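You operate a simulated robot arm through the tools that you are given. There is no shell and no other tool. Be economical: measure what you need, move in short steps, check, and stop when the job is done.

You run a simulated robot arm. Do the job below in one go: nothing can be reset, and whatever is moved stays where it is left.

Task
On the top of the side table, make the brown jar and the pink curler change places.
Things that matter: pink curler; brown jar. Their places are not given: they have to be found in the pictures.

Only the result counts: the job must be done as asked and must still hold three seconds after the hand-in. Knocking over, shifting, dropping, spilling or breaking anything else fails it.

Robot
A 7-joint arm with a two-finger parallel gripper, fixed in place. Base frame: the origin is at the foot of the arm, x ahead of it, y to its left, z up; the work surface is at about z = 0.78. Readings come in m, degrees, newtons and seconds.
With the tool pointing down near the work surface it reaches from about 0.22 to 0.68 m from the base axis. Its first joint turns from -66.0 to 66.0 degrees. Payload 2.4 kg.
The TCP is the grasp point between the finger pads, 0.03 m short of the fingertips. In the tool frame z runs along the fingers and y along their closing line. Largest opening 0.094 m; finger width 0.028, thickness 0.01; the body of the gripper, 0.05 by 0.096 m, starts 0.055 m behind the TCP.
Orientation is told as [roll, pitch, yaw] about the base's x, y, z axes, in that order, counted from this pose: with the fingers straight down and closing along the base's y, the tool's x points along the base's -x, its y along +y and its z along -z.

Tools
- The arm moves only by the tool drive_tool. Its argument "series" is a list of rows, each an object of numbers (a shift or turn left out is 0, a gripper value left out holds the last): "dx", "dy", "dz": the shift along the tool's x, y, z in m; "rx", "ry", "rz": the turn, a rotation vector about the tool's x, y, z in degrees; "gripper": the opening, from 0 (shut) to 1 (fully open). In form: [{"dx": .., "dy": .., "dz": .., "rx": .., "ry": .., "rz": .., "gripper": ..}, ...]. A call has 1 to 12 rows; each row is the pose to reach, as a shift and turn from the pose commanded when the call began, along the tool's axes at that moment. A row lasts 0.2 s, in which the tool goes at most 0.05 m and 8.6 degrees; a call with a longer step from one row to the next is refused whole, and so is a gripper value outside its range. A pose out of reach is approached as far as the arm can. The call stops where the force on the tool passes 40 N (or 10 N more than at its start, if that is more) or the arm is blocked; 0.2 s more then pass. Each finger travels about 0.153 m/s and halts on what it meets, pressing with about 37 N; the grip force reading is that of the motor and also rises with nothing between the fingers. The clock runs only during rows and for 0.2 s after the last one: add rows that repeat a pose to give the fingers time. The reply holds the time, the measured pose of the TCP, the force on the tool along the base axes, the opening and the grip force, in the units named above and with some noise, and new pictures: "views" is both (left out), scene, wrist or none.
- Cameras (640 x 400 px; columns grow to the right, rows downward): "scene" is fixed at [0.029, 0.4652, 1.4401]; the picture's right is [-0.84, -0.55, 0.00], its down [-0.32, 0.49, -0.81] and it looks along [0.45, -0.68, -0.58] (base axes); focal length 371 px, centre (320, 200). "wrist" rides on the gripper at [-0.037, 0, -0.058] in the tool frame; the picture's right is [0.00, -1.00, 0.00], its down [0.97, 0.00, -0.24] and it looks along [0.24, 0.00, 0.97] (tool axes); focal length 218 px, centre (320, 200).
- measure_at(camera, pixels): there is no depth. For up to 12 entries [column, row, z] of the newest picture of that camera ("zoom" is the newest enlarged one), the place [x, y] in the base frame at which the ray of that pixel passes the height z, good to about 0.002 m. No time passes.
- inspect(camera, box): a new picture of the part [left, top, right, bottom] of that camera's present view, enlarged. No time passes.
- close_job(): hands the job in; it is judged then, once.

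Go step by step. Measure first, check grasps and placings, and put right what went wrong. The budget is 80 turns and 150 pictures, counting those below and the enlarged ones. Unless the task says otherwise, let go and move clear before handing in, and close with one line.

The tools are called after "Call:" as a command line: name --argument value ..., lists and objects as JSON in quotes. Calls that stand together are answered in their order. drive_tool: Moves the arm, as the interface text tells. Its arguments: {"type":"object","properties":{"series":{"type":"array"},"views":{"type":"string","enum":["both","scene","wrist","none"]}},"required":["series"]} The other tools are called the same way: measure_at (camera, pixels) gives the place at which the rays of pixels pass given heights; inspect (camera, box) takes an enlarged picture of a part of a camera's view; close_job () hands the job in.

At the start:

```text
t: 0.0
tool_pos: [0.3351, 0.019, 1.0575]
orientation: [0.0, 0.0, 0.0]
contact_force: [-0.1, -0.7, 0.0]
opening: 0.0941
gripper_force: 0.0
```

scene: 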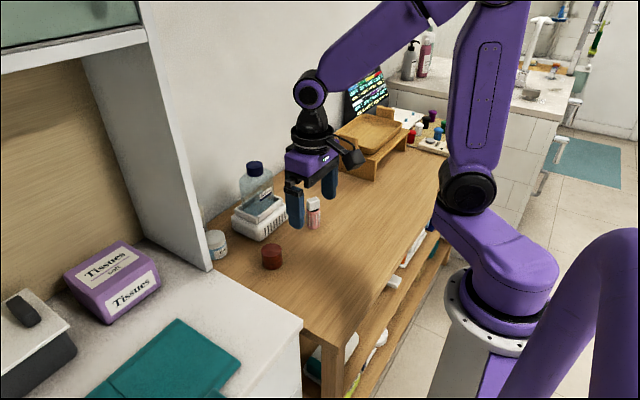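
wrist: 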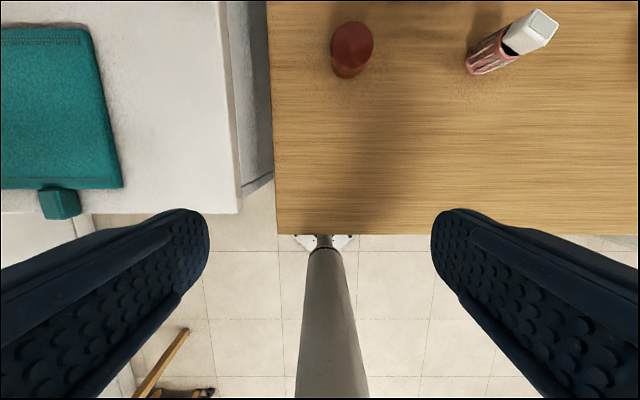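

The scene shows a brown jar near (272,256) and a pink item near (314,213). I'll enlarge both views to identify them.

Call:
inspect --camera "scene" --box '[190, 150, 350, 290]'

Call:
inspect --camera "wrist" --box '[270, 0, 640, 120]'

Call:
inspect --camera "scene" --box '[330, 60, 470, 180]'

```text
2.86 times, centred on (270, 220) of scene
```

zoom: 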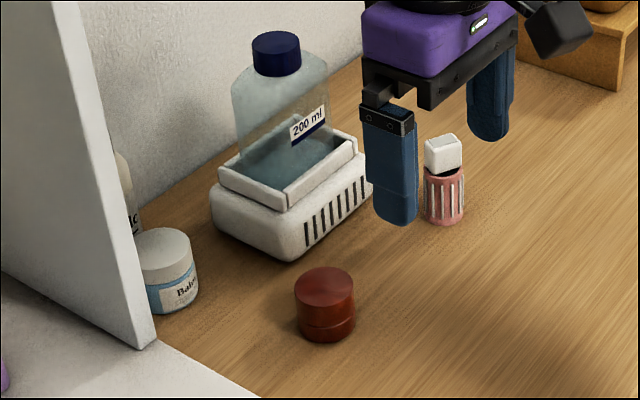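

```text
1.73 times, centred on (455, 60) of wrist
```

zoom: 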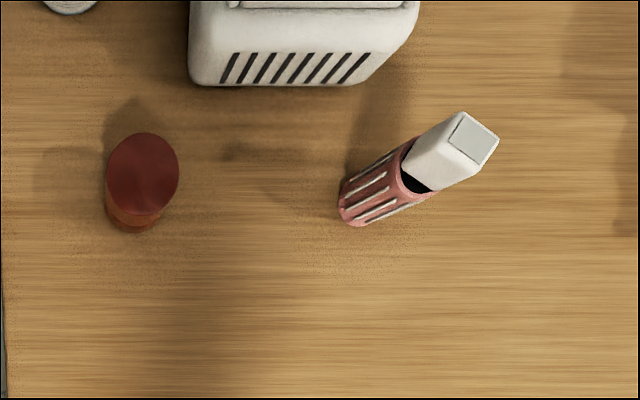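

```text
3.33 times, centred on (400, 120) of scene
```

zoom: 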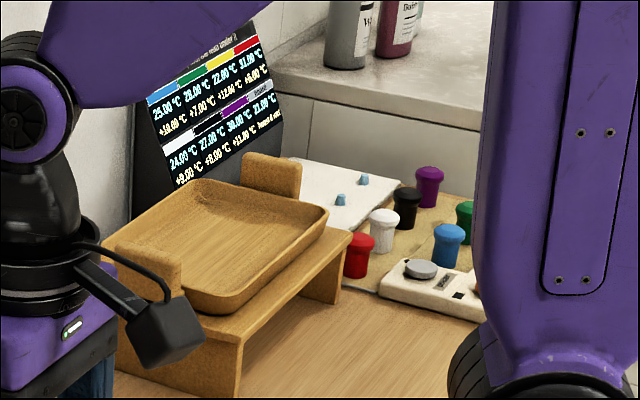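

The pink curler stands upright with a white block seemingly on top of it. I'll measure places and look closer at that block.

Call:
inspect --camera "scene" --box '[290, 180, 340, 240]'

Call:
measure_at --camera "wrist" --pixels '[[352, 44, 0.82], [332, 42, 0.82], [373, 42, 0.82], [352, 64, 0.8], [478, 58, 0.78], [466, 64, 0.78], [480, 75, 0.78], [505, 44, 0.82], [527, 31, 0.85], [541, 22, 0.86]]'

Call:
measure_at --camera "scene" --pixels '[[272, 269, 0.78], [272, 250, 0.81], [314, 229, 0.78], [314, 206, 0.81], [314, 200, 0.83]]'

```text
6.67 times, centred on (315, 210) of scene
```

zoom: 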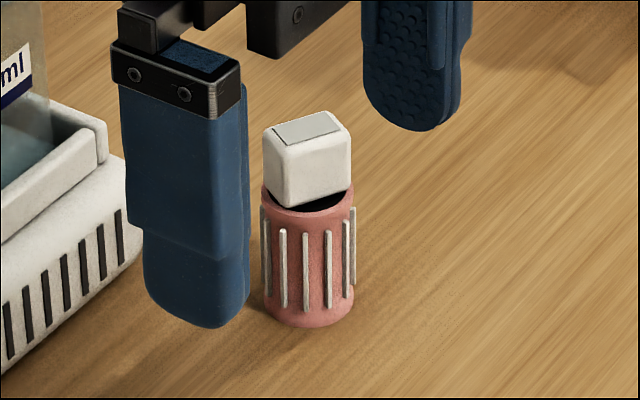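

```text
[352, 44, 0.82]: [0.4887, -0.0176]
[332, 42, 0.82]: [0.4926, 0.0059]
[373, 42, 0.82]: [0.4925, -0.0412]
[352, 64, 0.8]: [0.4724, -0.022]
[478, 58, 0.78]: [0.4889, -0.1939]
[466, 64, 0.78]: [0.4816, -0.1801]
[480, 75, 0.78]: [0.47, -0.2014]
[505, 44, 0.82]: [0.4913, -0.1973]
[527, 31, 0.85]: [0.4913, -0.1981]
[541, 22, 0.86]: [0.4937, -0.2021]
```

```text
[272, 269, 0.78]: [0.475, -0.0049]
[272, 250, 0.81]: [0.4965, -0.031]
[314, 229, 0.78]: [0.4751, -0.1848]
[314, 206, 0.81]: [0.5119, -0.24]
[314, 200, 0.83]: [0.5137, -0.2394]
```

The block rests loosely on the curler's rim. I'll shift to a view between the two objects at the same height to measure the surroundings.

Call:
drive_tool --series '[{"dx": -0.03, "dy": -0.035}, {"dx": -0.06, "dy": -0.07}, {"dx": -0.09, "dy": -0.105}, {"dx": -0.11, "dy": -0.12}, {"dx": -0.11, "dy": -0.12}]'

```text
t: 1.2
tool_pos: [0.4462, -0.1023, 1.0568]
orientation: [0.0, 0.1, 0.1]
contact_force: [0.8, 0.4, 0.3]
opening: 0.0939
gripper_force: 0.0
```

scene: 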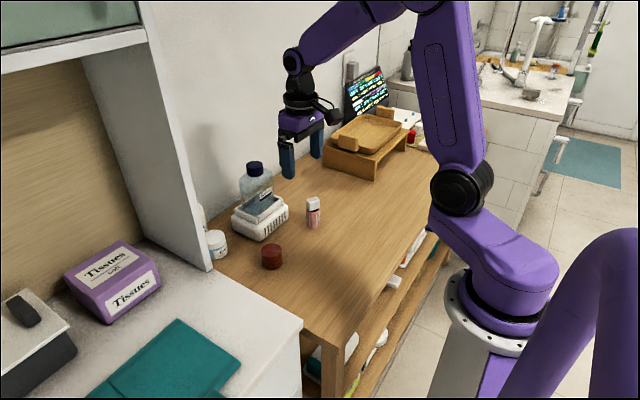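
wrist: 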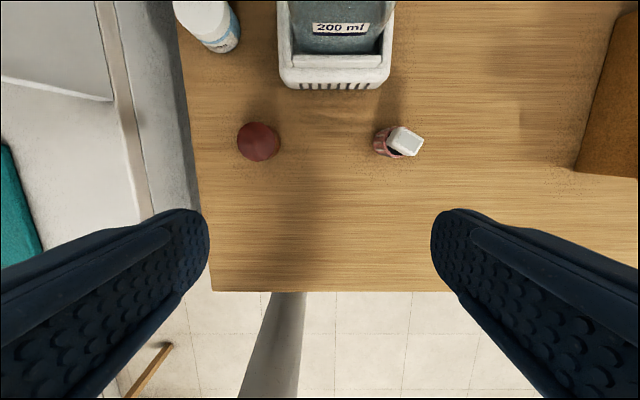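

Call:
inspect --camera "wrist" --box '[350, 110, 446, 170]'

Call:
inspect --camera "scene" --box '[282, 180, 346, 240]'

Call:
measure_at --camera "wrist" --pixels '[[238, 143, 0.815], [280, 143, 0.815], [259, 122, 0.815], [258, 161, 0.815], [284, 85, 0.81], [385, 85, 0.81], [330, 90, 0.79], [262, 291, 0.78], [200, 250, 0.78], [578, 172, 0.78], [278, 30, 0.83], [395, 30, 0.83]]'

```text
6.67 times, centred on (398, 140) of wrist
```

zoom: 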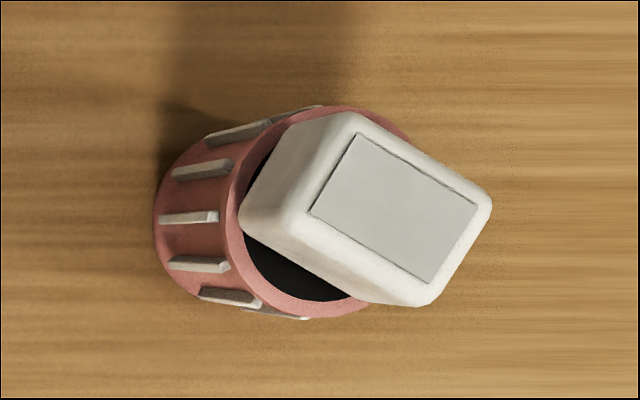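

```text
6.67 times, centred on (314, 210) of scene
```

zoom: 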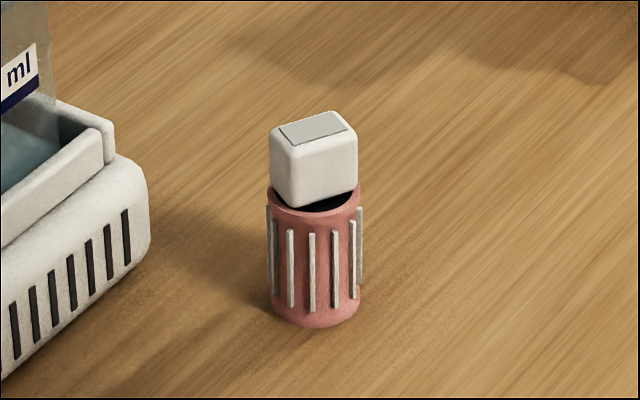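

```text
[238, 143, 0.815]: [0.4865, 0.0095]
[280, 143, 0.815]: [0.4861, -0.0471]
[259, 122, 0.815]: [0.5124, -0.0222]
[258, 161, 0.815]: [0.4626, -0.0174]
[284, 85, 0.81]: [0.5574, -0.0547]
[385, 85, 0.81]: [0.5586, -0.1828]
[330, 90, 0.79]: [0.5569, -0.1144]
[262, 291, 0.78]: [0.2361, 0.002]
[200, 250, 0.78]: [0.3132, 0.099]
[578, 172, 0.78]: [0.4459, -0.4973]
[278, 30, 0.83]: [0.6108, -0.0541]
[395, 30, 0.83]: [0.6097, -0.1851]
```

The curler is about 0.039 m across with its rim near z 0.84, and the block on top reaches about 0.868, with its long axis about 30° off y. I'll refine the centres with enlarged measurements.

Call:
measure_at --camera "wrist" --pixels '[[398.3, 141.8, 0.84], [398.3, 141.8, 0.83], [373.2, 143, 0.785], [373.2, 143, 0.78], [384.8, 142, 0.84], [412, 142, 0.84]]'

Call:
inspect --camera "wrist" --box '[210, 110, 306, 170]'

Call:
measure_at --camera "zoom" --pixels '[[320, 200, 0.815]]'

Call:
inspect --camera "scene" --box '[240, 230, 304, 280]'

```text
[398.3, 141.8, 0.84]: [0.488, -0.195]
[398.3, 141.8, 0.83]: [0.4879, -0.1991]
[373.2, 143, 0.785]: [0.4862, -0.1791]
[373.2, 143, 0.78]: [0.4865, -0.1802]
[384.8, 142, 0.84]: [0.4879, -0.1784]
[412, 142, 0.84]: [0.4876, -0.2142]
```

```text
6.67 times, centred on (258, 140) of wrist
```

zoom: 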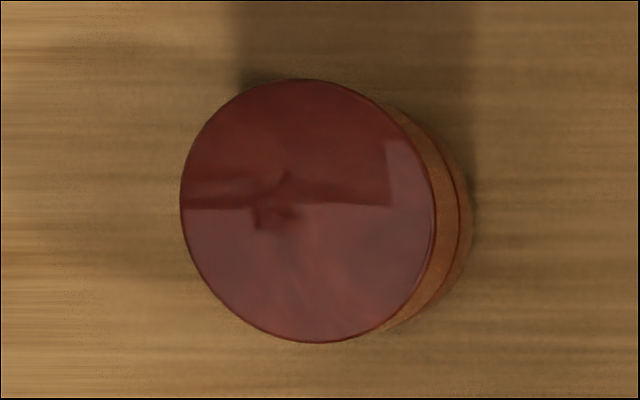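

```text
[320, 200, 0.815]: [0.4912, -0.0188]
```

```text
8.00 times, centred on (272, 255) of scene
```

zoom: 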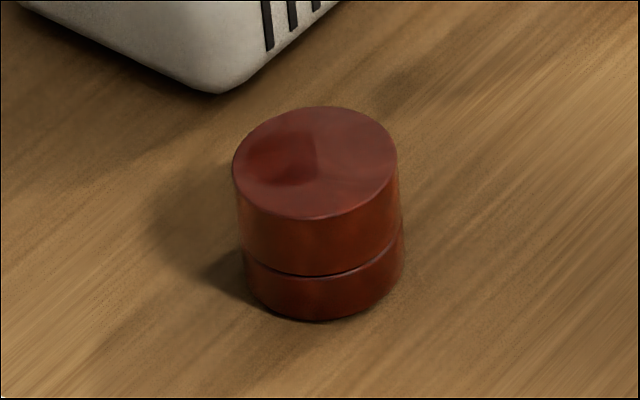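

The jar centre is about (0.488, -0.020) with its top at about 0.818; the curler is at about (0.487, -0.198). I'll go above the jar and partly descend.

Call:
drive_tool --series '[{"dx": -0.021, "dy": 0.041}, {"dx": -0.042, "dy": 0.082}, {"dx": -0.042, "dy": 0.082, "dz": 0.045}, {"dx": -0.042, "dy": 0.082, "dz": 0.09}, {"dx": -0.042, "dy": 0.082, "dz": 0.13}, {"dx": -0.042, "dy": 0.082, "dz": 0.16}, {"dx": -0.042, "dy": 0.082, "dz": 0.175}, {"dx": -0.042, "dy": 0.082, "dz": 0.175}]'

```text
t: 3.0
tool_pos: [0.4883, -0.0201, 0.8848]
orientation: [0.0, 0.0, 0.1]
contact_force: [-0.2, -0.4, 0.6]
opening: 0.0939
gripper_force: 0.0
```

scene: 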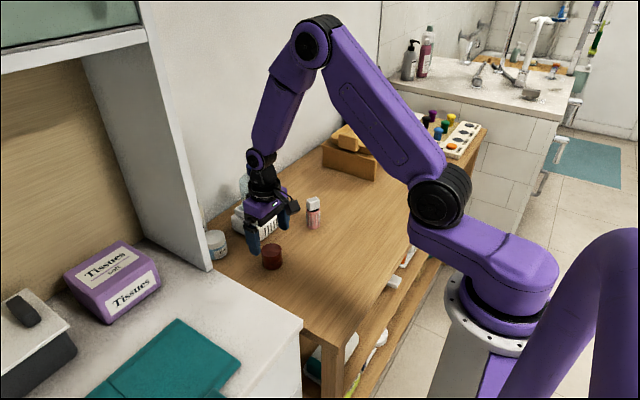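
wrist: 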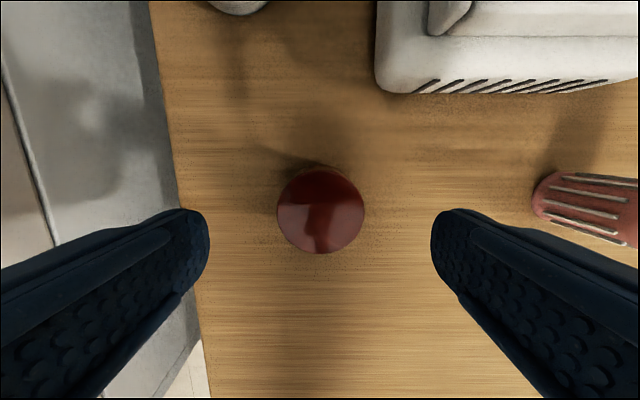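

The jar is centred between the fingers (col 320). I'll check its x and z before descending.

Call:
measure_at --camera "wrist" --pixels '[[320, 210, 0.818], [277, 210, 0.818], [364, 210, 0.818], [320, 168, 0.818], [320, 253, 0.818]]'

Call:
drive_tool --series '[{"dz": 0.02}, {"dz": 0.04}, {"dz": 0.055}, {"dz": 0.067}, {"dz": 0.067}]'

```text
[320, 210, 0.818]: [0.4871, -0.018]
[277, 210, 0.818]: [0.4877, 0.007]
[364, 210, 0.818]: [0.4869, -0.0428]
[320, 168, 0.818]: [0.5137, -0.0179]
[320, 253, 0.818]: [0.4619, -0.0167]
```

```text
t: 4.2
tool_pos: [0.4893, -0.0189, 0.8163]
orientation: [0.1, -0.1, 0.0]
contact_force: [-0.8, 0.3, 0.3]
opening: 0.0942
gripper_force: 0.0
```

scene: 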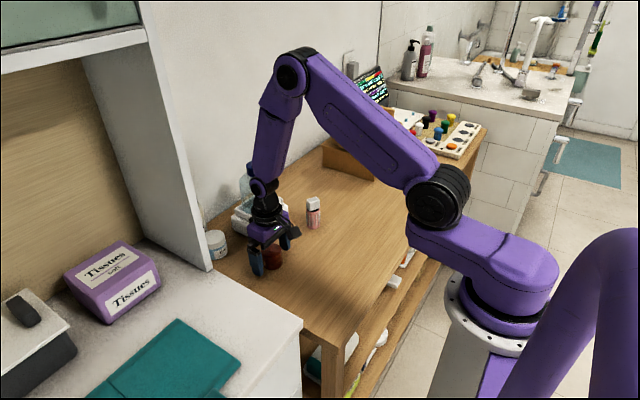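
wrist: 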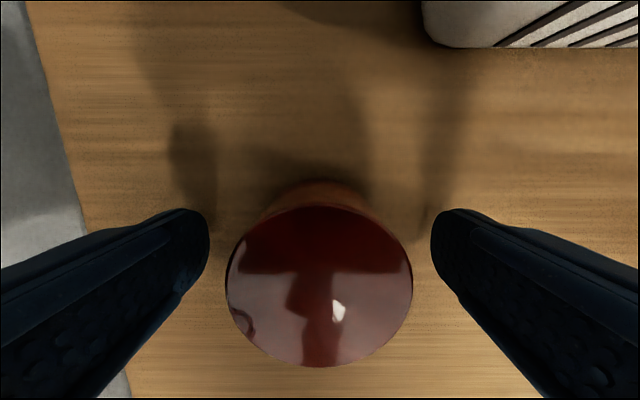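

The jar sits between the fingers with centre about (0.488, -0.018). Closing and lifting slightly.

Call:
drive_tool --series '[{"gripper": 0.4}, {"gripper": 0.4}, {"gripper": 0.2}, {"gripper": 0.2}, {"gripper": 0.2}, {"dz": -0.01}, {"dz": -0.02}, {"dz": -0.03}, {"dz": -0.03}]'

```text
t: 6.2
tool_pos: [0.489, -0.0196, 0.8469]
orientation: [0.0, 0.0, 0.2]
contact_force: [-0.6, 0.6, -2.3]
opening: 0.0489
gripper_force: 37.2
```

scene: 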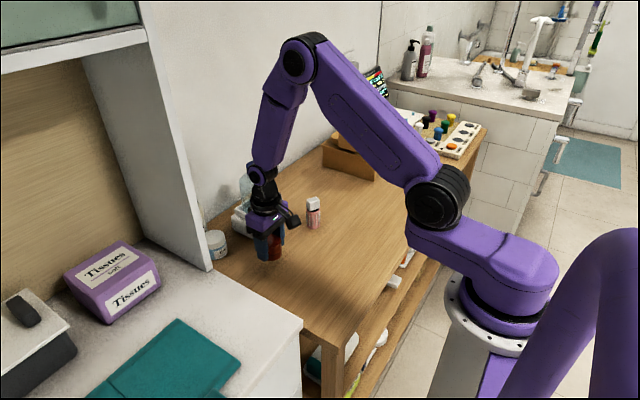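
wrist: 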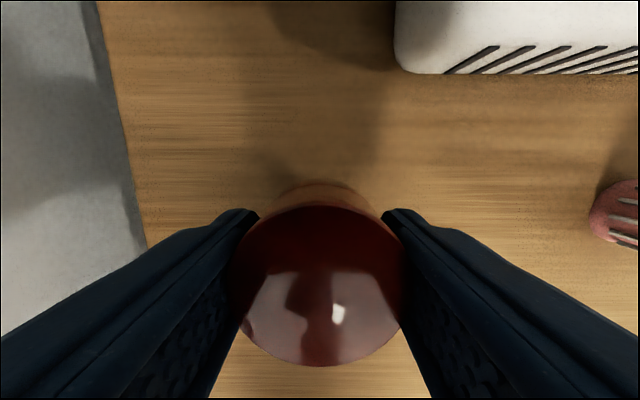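

The jar is held (opening 0.049, 37 N). I'll move it to the free temporary spot near (0.385, -0.10) and lower it.

Call:
drive_tool --series '[{"dx": 0.02, "dy": -0.016}, {"dx": 0.045, "dy": -0.035}, {"dx": 0.07, "dy": -0.054}, {"dx": 0.092, "dy": -0.071}, {"dx": 0.104, "dy": -0.08}, {"dx": 0.104, "dy": -0.08}, {"dx": 0.104, "dy": -0.08, "dz": 0.012}, {"dx": 0.104, "dy": -0.08, "dz": 0.022}, {"dx": 0.104, "dy": -0.08, "dz": 0.029}, {"dx": 0.104, "dy": -0.08, "dz": 0.0295}]'

```text
t: 8.4
tool_pos: [0.3843, -0.0999, 0.8169]
orientation: [0.0, 0.1, 0.0]
contact_force: [0.1, 0.0, -1.4]
opening: 0.0487
gripper_force: 36.9
```

scene: 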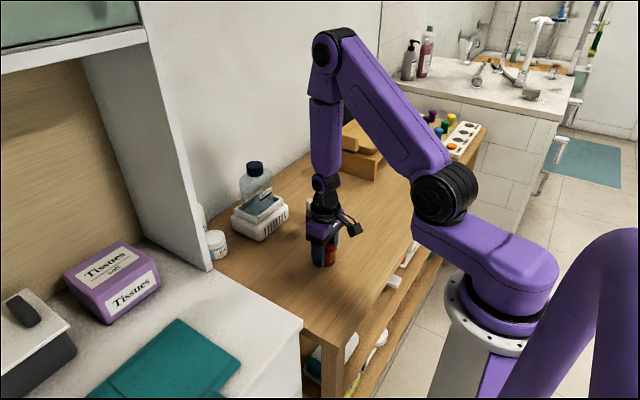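
wrist: 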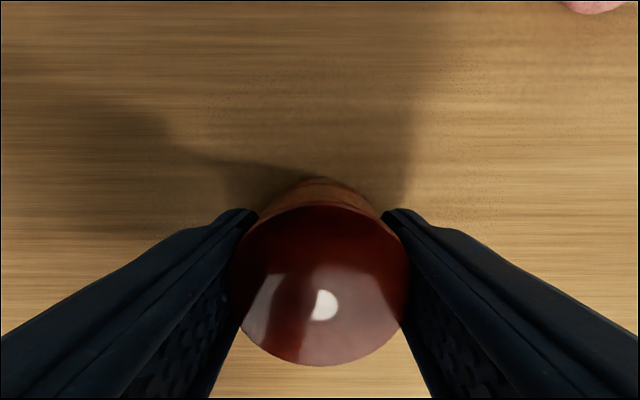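

The jar is at table height. Releasing and rising.

Call:
drive_tool --series '[{"dz": 0.001}, {"dz": 0.001, "gripper": 0.7}, {"dz": 0.001, "gripper": 1}, {"gripper": 1}, {"dz": -0.02}, {"dz": -0.06}, {"dz": -0.1}, {"dz": -0.14}, {"dz": -0.17}, {"dz": -0.17}]'

```text
t: 10.6
tool_pos: [0.3848, -0.1008, 0.9865]
orientation: [0.0, 0.0, 0.1]
contact_force: [-0.2, -0.5, -0.8]
opening: 0.094
gripper_force: 0.0
```

scene: 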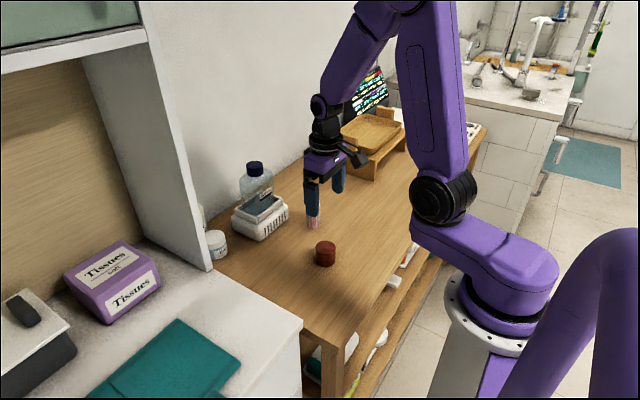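
wrist: 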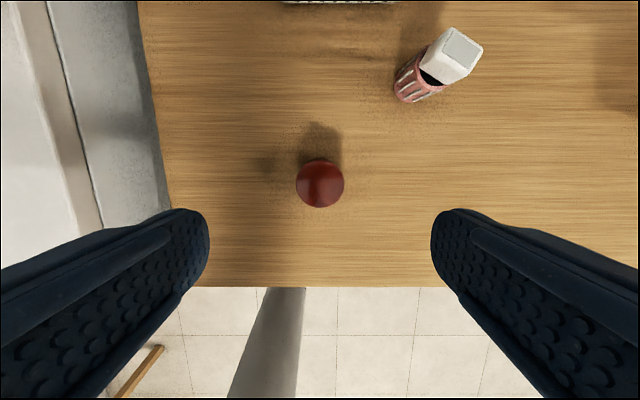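

The jar stands at (320,183) in the wrist view. I'll move above the curler.

Call:
drive_tool --series '[{"dx": -0.03, "dy": -0.03}, {"dx": -0.06, "dy": -0.06}, {"dx": -0.09, "dy": -0.085}, {"dx": -0.102, "dy": -0.098}, {"dx": -0.102, "dy": -0.098}]'

Call:
inspect --camera "wrist" --box '[256, 140, 384, 240]'

```text
t: 11.8
tool_pos: [0.4878, -0.1964, 0.9861]
orientation: [-0.1, -0.1, 0.0]
contact_force: [0.5, 0.0, 0.0]
opening: 0.0942
gripper_force: 0.0
```

scene: 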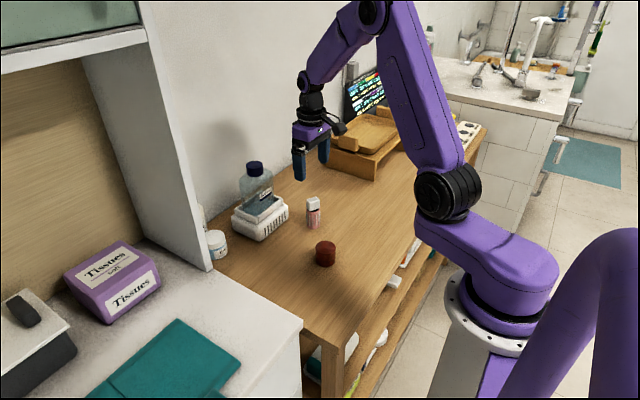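
wrist: 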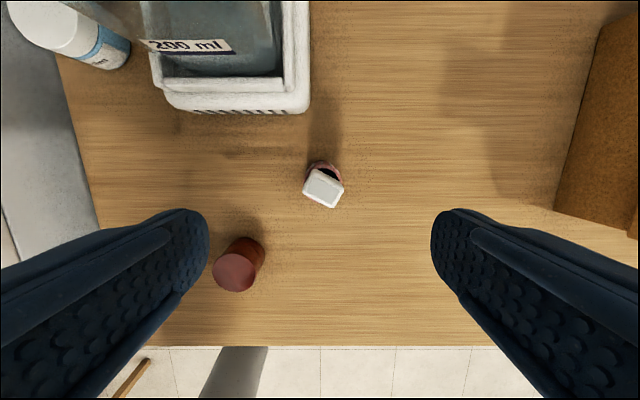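

```text
4.00 times, centred on (320, 190) of wrist
```

zoom: 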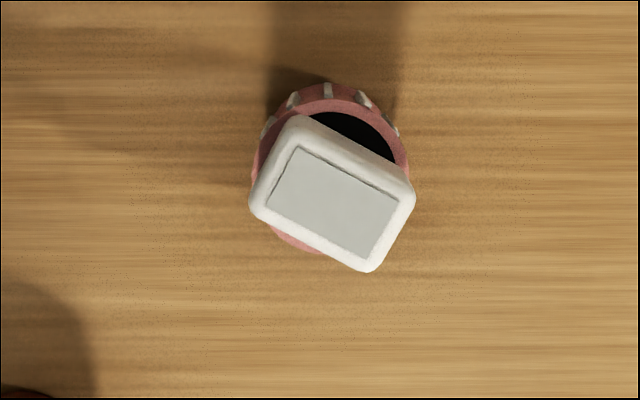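

Call:
measure_at --camera "zoom" --pixels '[[335, 203, 0.868], [331, 174, 0.84], [252, 200, 0.86], [412, 205, 0.86], [305, 118, 0.86], [372, 270, 0.86], [330, 83, 0.785], [295, 152, 0.868], [397, 197, 0.868]]'

```text
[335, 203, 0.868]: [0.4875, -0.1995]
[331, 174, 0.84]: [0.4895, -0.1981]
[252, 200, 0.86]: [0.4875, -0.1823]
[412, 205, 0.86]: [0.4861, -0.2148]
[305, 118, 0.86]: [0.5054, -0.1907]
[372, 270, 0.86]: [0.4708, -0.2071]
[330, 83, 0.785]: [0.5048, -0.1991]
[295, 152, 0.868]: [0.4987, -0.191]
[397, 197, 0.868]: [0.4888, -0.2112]
```

The block is nearly concentric with the curler (about (0.487,-0.198)), its long axis about 27° off y. I'll yaw the gripper by 63° so the fingers close across the block's short side.

Call:
drive_tool --series '[{"rz": -8}, {"rz": -16}, {"rz": -24}, {"rz": -32}, {"rz": -40}, {"rz": -48}, {"rz": -56}, {"rz": -63}, {"rz": -63}, {"rz": -63, "dz": 0.02}, {"rz": -63, "dz": 0.04}, {"rz": -63, "dz": 0.04}]'

Call:
inspect --camera "wrist" --box '[256, 150, 384, 250]'

```text
t: 14.4
tool_pos: [0.4875, -0.1971, 0.9471]
orientation: [0.0, -0.1, 63.0]
contact_force: [0.4, 0.7, 0.1]
opening: 0.0941
gripper_force: 0.0
```

scene: 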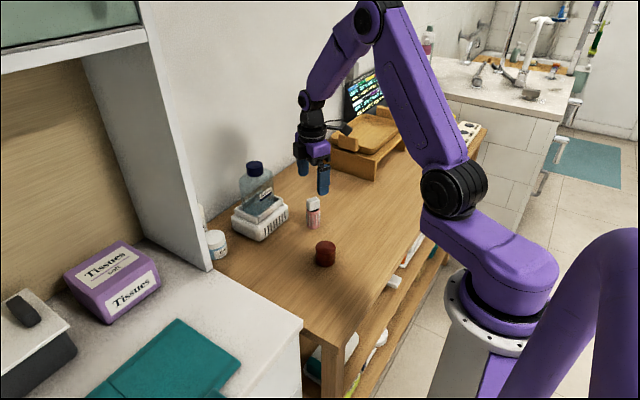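
wrist: 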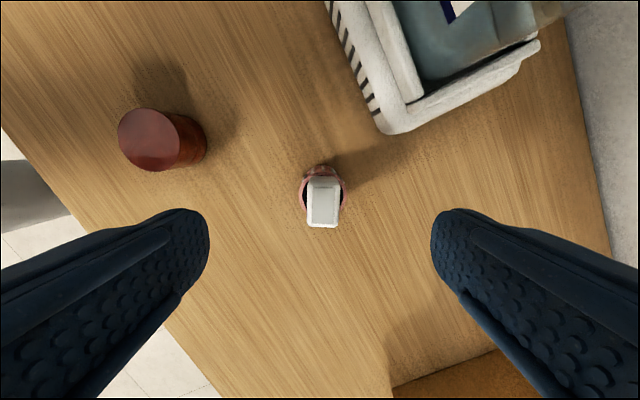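

```text
4.00 times, centred on (320, 200) of wrist
```

zoom: 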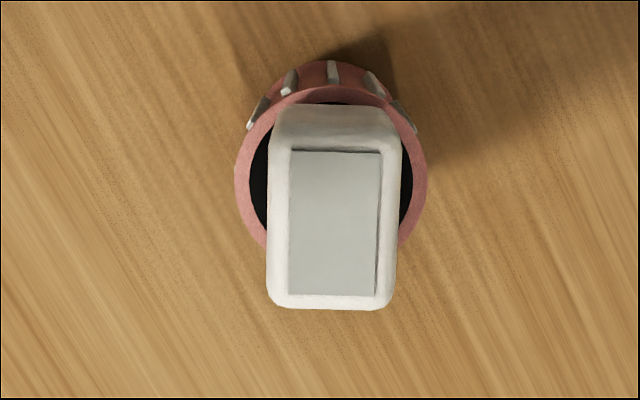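

Alignment is good; the rim is about 2 mm right of centre. I'll measure rim and block for the final offset.

Call:
measure_at --camera "zoom" --pixels '[[331, 180, 0.84], [235, 180, 0.84], [427, 180, 0.84], [335, 222, 0.868], [333, 62, 0.785]]'

Call:
inspect --camera "scene" --box '[290, 190, 338, 234]'

```text
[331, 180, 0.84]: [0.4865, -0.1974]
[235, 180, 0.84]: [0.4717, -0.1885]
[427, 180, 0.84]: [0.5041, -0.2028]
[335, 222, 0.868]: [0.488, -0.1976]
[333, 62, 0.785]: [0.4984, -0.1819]
```

```text
9.09 times, centred on (314, 212) of scene
```

zoom: 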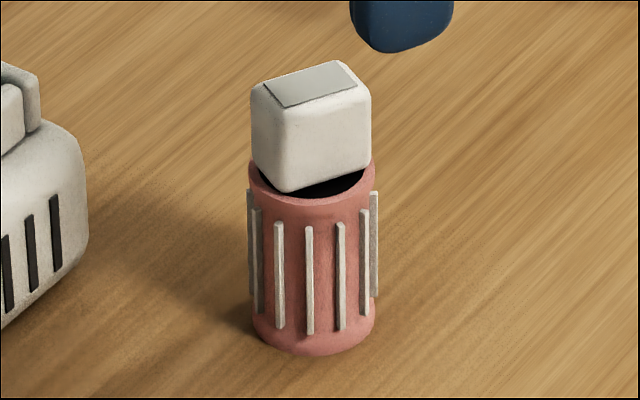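

Centred within about a millimetre, with the rim near 0.836. I'll descend to TCP z ≈ 0.827, which leaves about 14 mm between the gripper body and the block.

Call:
drive_tool --series '[{"dy": -0.001, "dz": 0.02}, {"dy": -0.001, "dz": 0.04}, {"dy": -0.001, "dz": 0.06}, {"dy": -0.001, "dz": 0.08}, {"dy": -0.001, "dz": 0.095}, {"dy": -0.001, "dz": 0.105}, {"dy": -0.001, "dz": 0.11}, {"dy": -0.001, "dz": 0.11}]'

Call:
inspect --camera "scene" --box '[270, 160, 350, 240]'

```text
t: 16.2
tool_pos: [0.4881, -0.1982, 0.8368]
orientation: [0.1, 0.1, 63.1]
contact_force: [-0.6, -0.2, 1.3]
opening: 0.094
gripper_force: 0.1
```

scene: 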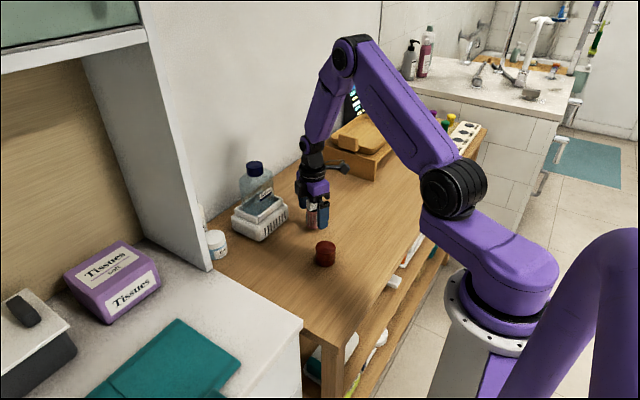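
wrist: 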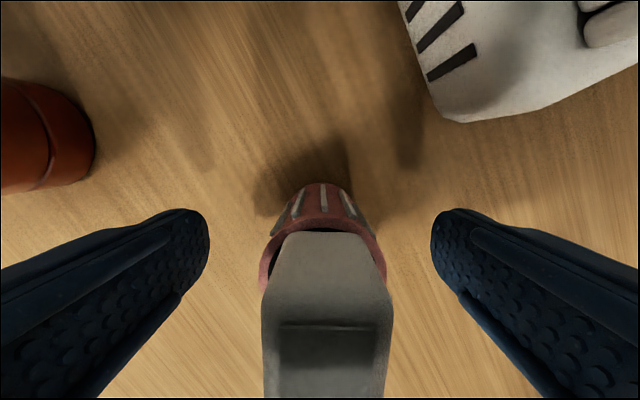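

```text
5.00 times, centred on (310, 200) of scene
```

zoom: 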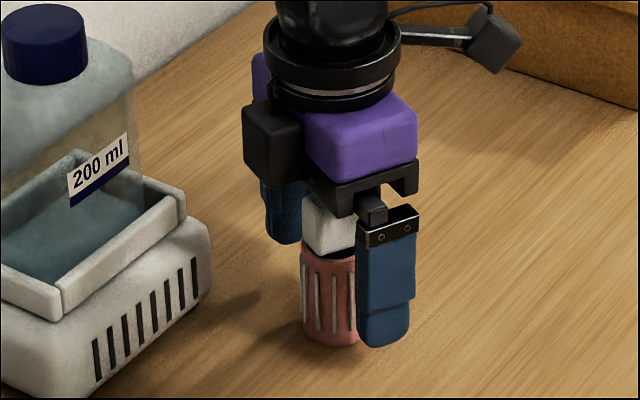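

The block is clear of the palm, and curler and block are centred (rim cols 259–385). I'll descend 8 mm more and close slowly.

Call:
drive_tool --series '[{"dz": 0.004}, {"dz": 0.008}, {"dz": 0.008, "gripper": 0.75}, {"dz": 0.008, "gripper": 0.55}, {"dz": 0.008, "gripper": 0.5}, {"dz": 0.008, "gripper": 0.48}, {"dz": 0.008, "gripper": 0.46}, {"dz": 0.008, "gripper": 0.45}, {"dz": 0.008, "gripper": 0.44}]' --views "wrist"

```text
t: 18.2
tool_pos: [0.4875, -0.1979, 0.8283]
orientation: [0.0, 0.0, 62.9]
contact_force: [-0.2, -0.1, 0.7]
opening: 0.0416
gripper_force: 0.2
```

wrist: 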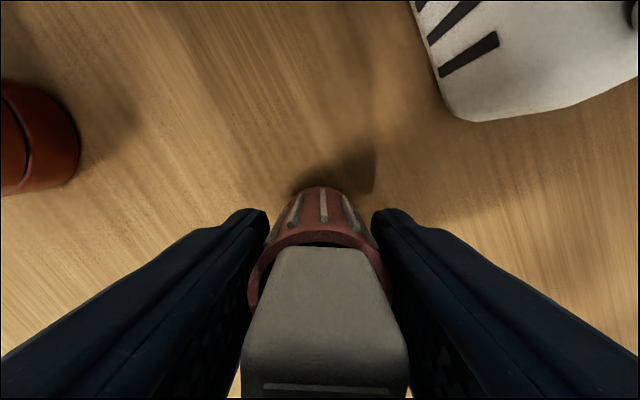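

The fingers are nearly touching (opening 0.0416) and the block is undisturbed. Continuing the slow close.

Call:
drive_tool --series '[{"gripper": 0.43}, {"gripper": 0.42}, {"gripper": 0.41}, {"gripper": 0.4}, {"gripper": 0.39}, {"gripper": 0.37}, {"gripper": 0.35}, {"gripper": 0.32}, {"gripper": 0.32}]' --views "both"

```text
t: 20.2
tool_pos: [0.4865, -0.1985, 0.8297]
orientation: [-0.1, 0.0, 63.0]
contact_force: [0.1, -0.5, 0.6]
opening: 0.0389
gripper_force: 37.1
```

scene: 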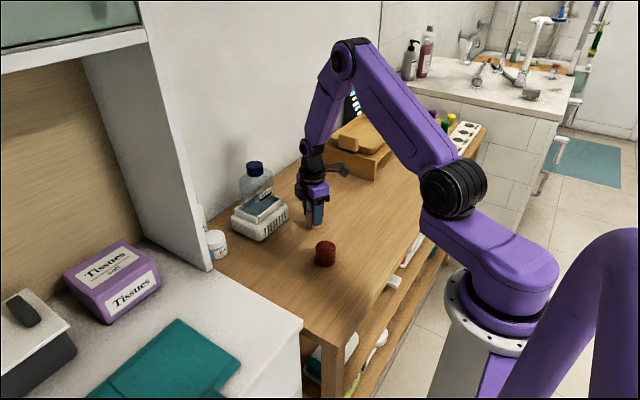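
wrist: 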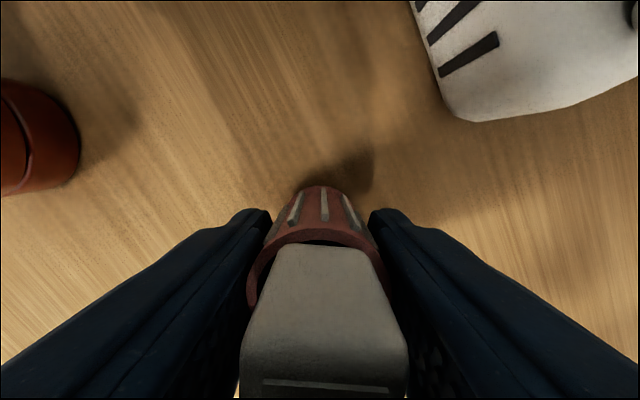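

The grip is firm at 0.0389 and 37 N. Lifting gently 30 mm.

Call:
drive_tool --series '[{"dz": -0.001}, {"dz": -0.003}, {"dz": -0.006}, {"dz": -0.01}, {"dz": -0.014}, {"dz": -0.018}, {"dz": -0.022}, {"dz": -0.026}, {"dz": -0.028}, {"dz": -0.029}, {"dz": -0.03}]'

Call:
inspect --camera "scene" --box '[270, 150, 350, 240]'

```text
t: 22.6
tool_pos: [0.4879, -0.1985, 0.8591]
orientation: [0.0, 0.0, 63.1]
contact_force: [0.2, -0.6, -0.5]
opening: 0.0389
gripper_force: 37.1
```

scene: 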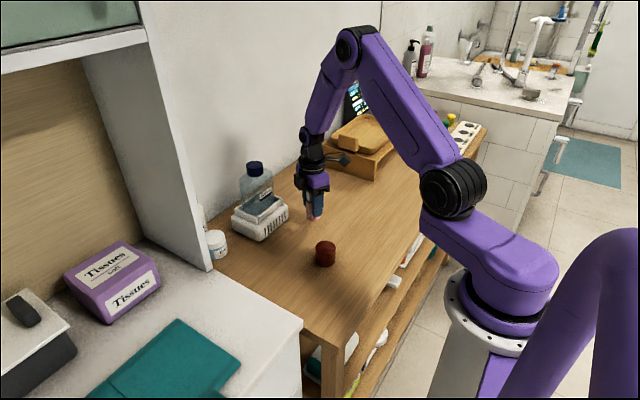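
wrist: 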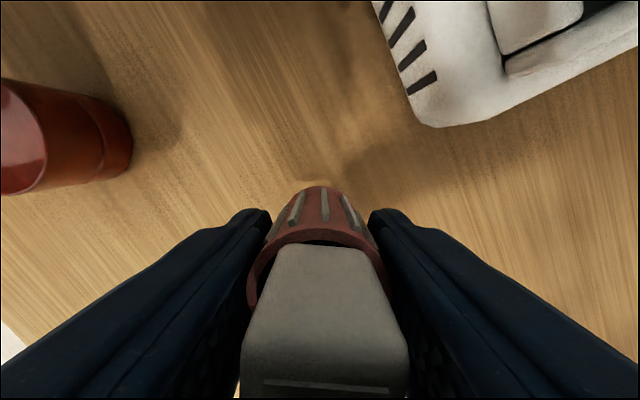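

```text
4.44 times, centred on (310, 195) of scene
```

zoom: 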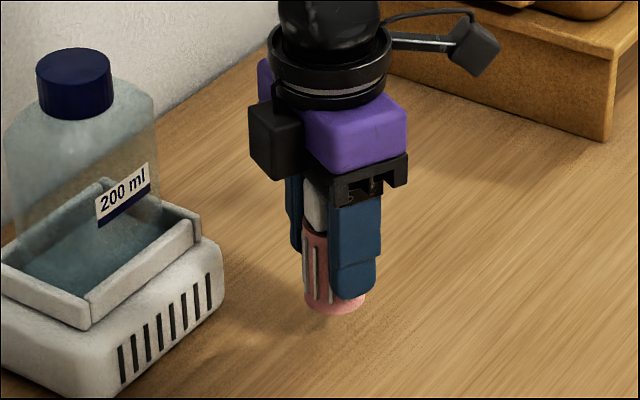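

Lifted with the block still seated. Carrying slowly along +y, first half.

Call:
drive_tool --series '[{"dx": -0.0016, "dy": 0.0008}, {"dx": -0.0056, "dy": 0.0028}, {"dx": -0.0121, "dy": 0.0061}, {"dx": -0.0201, "dy": 0.0101}, {"dx": -0.029, "dy": 0.0145}, {"dx": -0.0378, "dy": 0.019}, {"dx": -0.0466, "dy": 0.0234}, {"dx": -0.0555, "dy": 0.0279}, {"dx": -0.0643, "dy": 0.0323}, {"dx": -0.0716, "dy": 0.036}, {"dx": -0.0772, "dy": 0.0388}, {"dx": -0.0804, "dy": 0.0404}]' --views "wrist"

```text
t: 25.2
tool_pos: [0.4883, -0.1084, 0.8586]
orientation: [0.0, 0.0, 62.9]
contact_force: [0.1, 0.4, -1.1]
opening: 0.039
gripper_force: 37.1
```

wrist: 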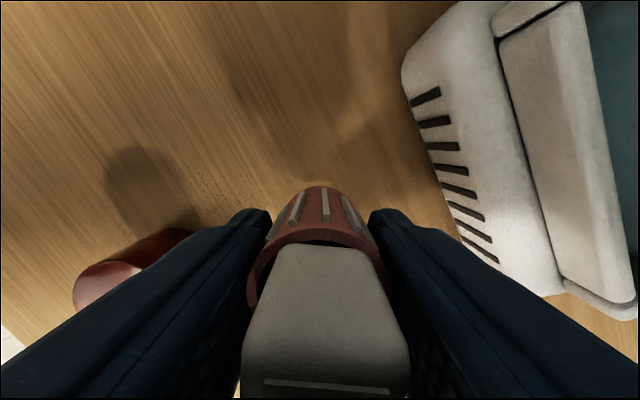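

The block hasn't moved in the grip. Carrying through the second half.

Call:
drive_tool --series '[{"dx": -0.0016, "dy": 0.0008}, {"dx": -0.0056, "dy": 0.0028}, {"dx": -0.0121, "dy": 0.0061}, {"dx": -0.0201, "dy": 0.0101}, {"dx": -0.029, "dy": 0.0145}, {"dx": -0.0378, "dy": 0.019}, {"dx": -0.0466, "dy": 0.0234}, {"dx": -0.0555, "dy": 0.0279}, {"dx": -0.0643, "dy": 0.0323}, {"dx": -0.0716, "dy": 0.036}, {"dx": -0.0772, "dy": 0.0388}, {"dx": -0.0804, "dy": 0.0404}]'

```text
t: 27.8
tool_pos: [0.489, -0.0177, 0.8595]
orientation: [0.0, 0.0, 63.1]
contact_force: [-0.7, -0.3, -0.6]
opening: 0.0388
gripper_force: 37.2
```

scene: 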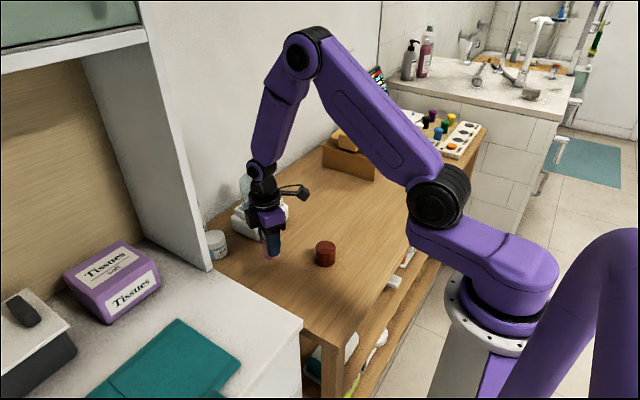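
wrist: 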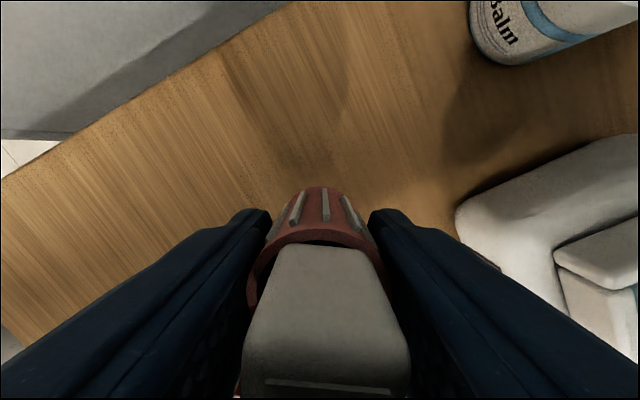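

At the target (0.488,-0.018). Lowering 30 mm slowly.

Call:
drive_tool --series '[{"dz": 0.002}, {"dz": 0.005}, {"dz": 0.009}, {"dz": 0.013}, {"dz": 0.017}, {"dz": 0.021}, {"dz": 0.024}, {"dz": 0.0265}, {"dz": 0.028}, {"dz": 0.029}, {"dz": 0.03}, {"dz": 0.03}]'

Call:
inspect --camera "scene" --box '[230, 200, 310, 280]'

```text
t: 30.4
tool_pos: [0.4881, -0.0179, 0.8287]
orientation: [0.1, 0.1, 63.1]
contact_force: [-1.4, 0.3, 6.1]
opening: 0.039
gripper_force: 37.2
```

scene: 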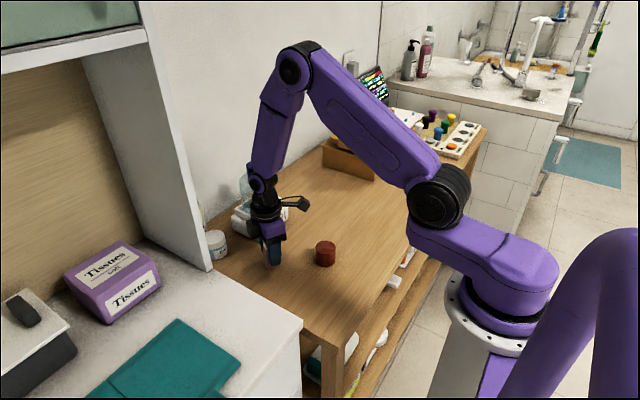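
wrist: 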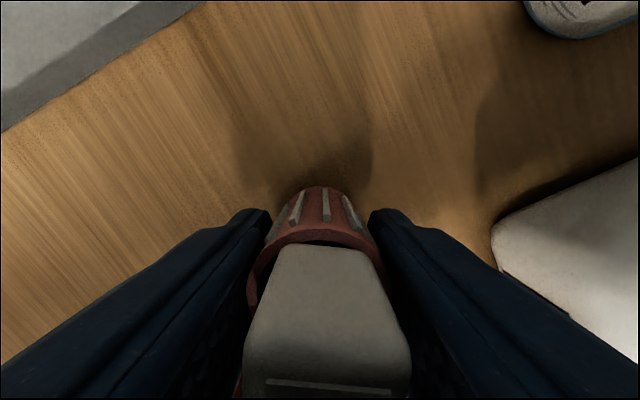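

```text
5.00 times, centred on (270, 240) of scene
```

zoom: 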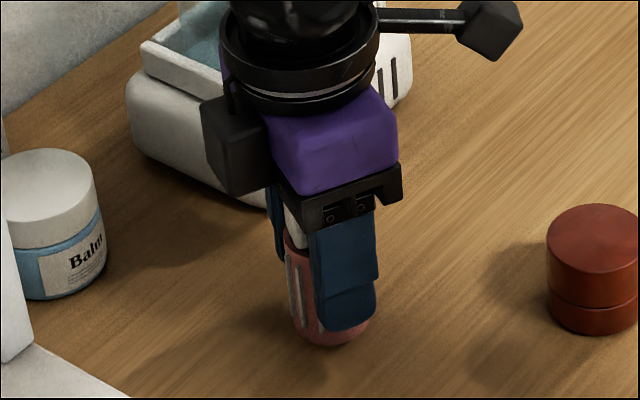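

The curler is grounded (6 N upward). Releasing gradually, then rising straight up.

Call:
drive_tool --series '[{"dz": -0.0005}, {"dz": -0.0005, "gripper": 0.4}, {"dz": -0.0005, "gripper": 0.43}, {"dz": -0.0005, "gripper": 0.46}, {"dz": -0.0005, "gripper": 0.5}, {"dz": -0.0005, "gripper": 0.6}, {"dz": -0.0005, "gripper": 0.7}, {"dz": -0.0005, "gripper": 0.8}, {"dz": -0.0005, "gripper": 0.8}]' --views "both"

```text
t: 32.4
tool_pos: [0.4888, -0.0186, 0.8287]
orientation: [0.0, 0.0, 63.2]
contact_force: [-0.8, 0.8, 0.6]
opening: 0.0752
gripper_force: 0.1
```

scene: 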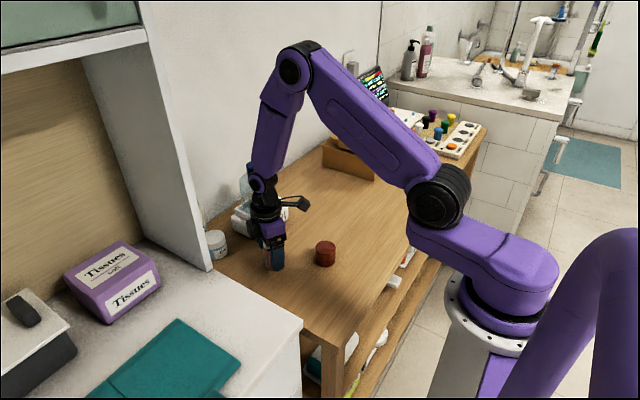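
wrist: 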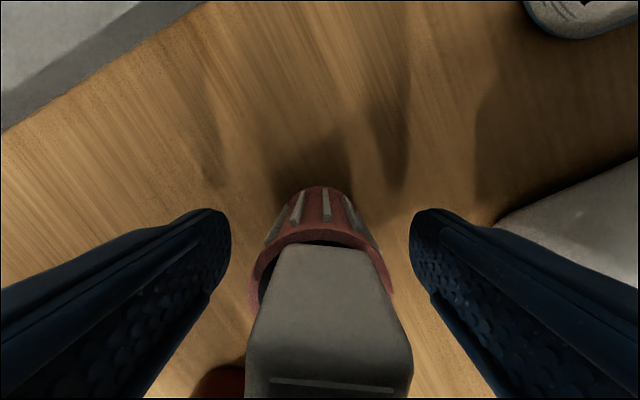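

Released with the block still seated. Rising straight up.

Call:
drive_tool --series '[{"dz": -0.01}, {"dz": -0.025}, {"dz": -0.04}, {"dz": -0.06}, {"dz": -0.085}, {"dz": -0.115}, {"dz": -0.145}, {"dz": -0.16}, {"dz": -0.16}]'

Call:
inspect --camera "scene" --box '[230, 200, 350, 280]'

```text
t: 34.4
tool_pos: [0.4882, -0.0169, 0.9906]
orientation: [0.0, 0.0, 63.1]
contact_force: [0.3, -0.3, -0.1]
opening: 0.0754
gripper_force: 0.1
```

scene: 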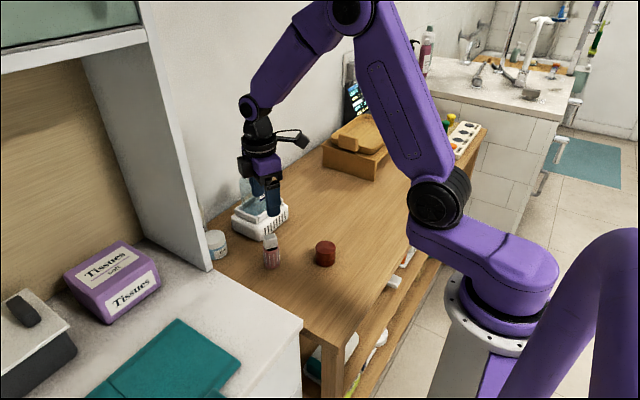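
wrist: 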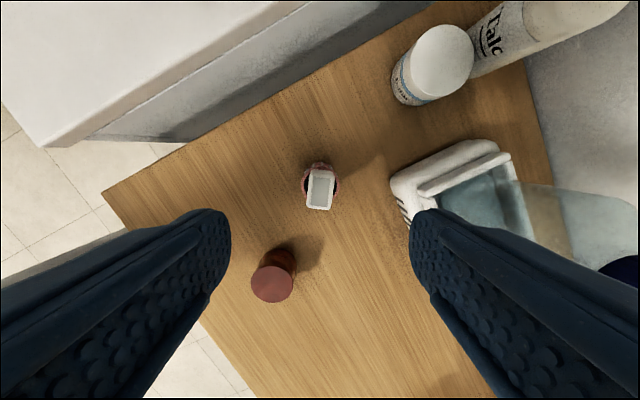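

```text
5.00 times, centred on (290, 240) of scene
```

zoom: 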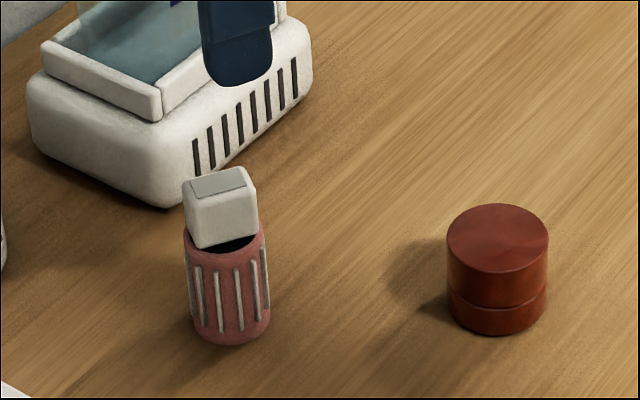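

The curler stands upright at the jar's old place with the block intact. Now moving over the jar at (0.384,-0.10) while turning back.

Call:
drive_tool --series '[{"dx": 0.015, "dy": 0.007, "rz": 8, "gripper": 1}, {"dx": 0.03, "dy": 0.014, "rz": 16}, {"dx": 0.047, "dy": 0.021, "rz": 24}, {"dx": 0.064, "dy": 0.029, "rz": 32}, {"dx": 0.081, "dy": 0.037, "rz": 40}, {"dx": 0.098, "dy": 0.045, "rz": 48}, {"dx": 0.113, "dy": 0.051, "rz": 56}, {"dx": 0.1212, "dy": 0.055, "rz": 63}, {"dx": 0.1212, "dy": 0.055, "dz": 0.03, "rz": 63}, {"dx": 0.1212, "dy": 0.055, "dz": 0.07, "rz": 63}, {"dx": 0.1212, "dy": 0.055, "dz": 0.1, "rz": 63}, {"dx": 0.1212, "dy": 0.055, "dz": 0.1, "rz": 63}]'

```text
t: 37.0
tool_pos: [0.3838, -0.1025, 0.888]
orientation: [0.0, -0.1, 0.0]
contact_force: [0.8, -0.2, 0.3]
opening: 0.0943
gripper_force: 0.0
```

scene: 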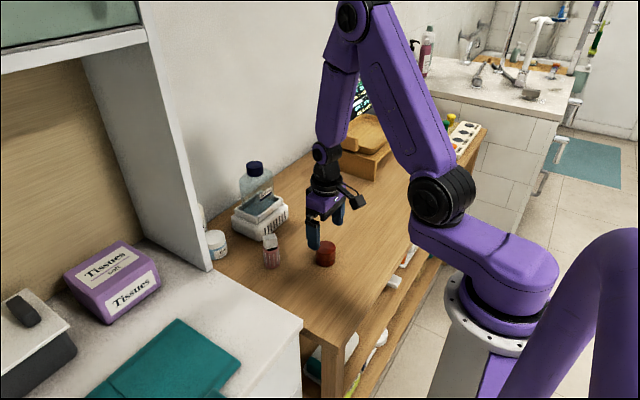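
wrist: 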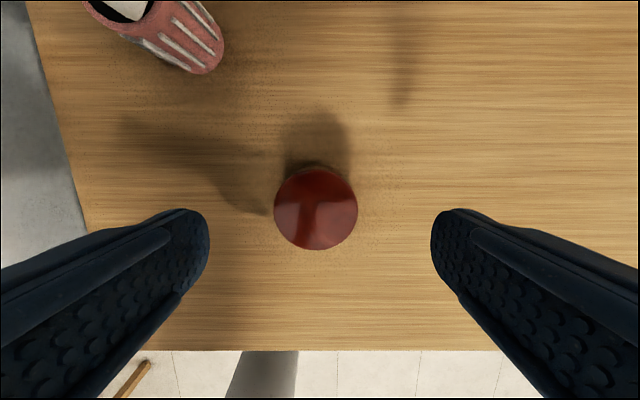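

The jar is about 2 mm to the left of centre (col 316). Descending with that correction, closing and lifting.

Call:
drive_tool --series '[{"dy": 0.002, "dz": 0.025}, {"dy": 0.002, "dz": 0.05}, {"dy": 0.002, "dz": 0.065}, {"dy": 0.002, "dz": 0.071}, {"dy": 0.002, "dz": 0.071, "gripper": 0.6}, {"dy": 0.002, "dz": 0.071, "gripper": 0.45}, {"dy": 0.002, "dz": 0.071, "gripper": 0.3}, {"dy": 0.002, "dz": 0.071, "gripper": 0.3}, {"dy": 0.002, "dz": 0.06}, {"dy": 0.002, "dz": 0.045}, {"dy": 0.002, "dz": 0.031}, {"dy": 0.002, "dz": 0.031}]'

```text
t: 39.6
tool_pos: [0.3842, -0.0994, 0.8587]
orientation: [0.0, -0.1, 0.0]
contact_force: [-0.5, 0.2, -1.4]
opening: 0.0489
gripper_force: 37.3
```

scene: 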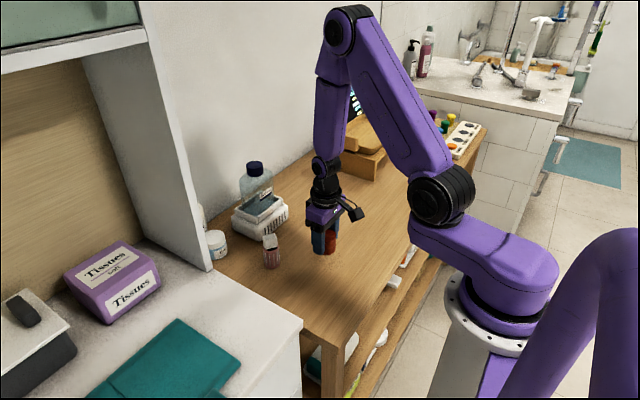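
wrist: 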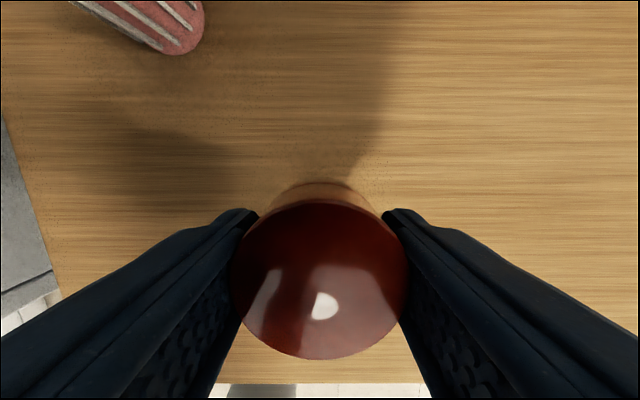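

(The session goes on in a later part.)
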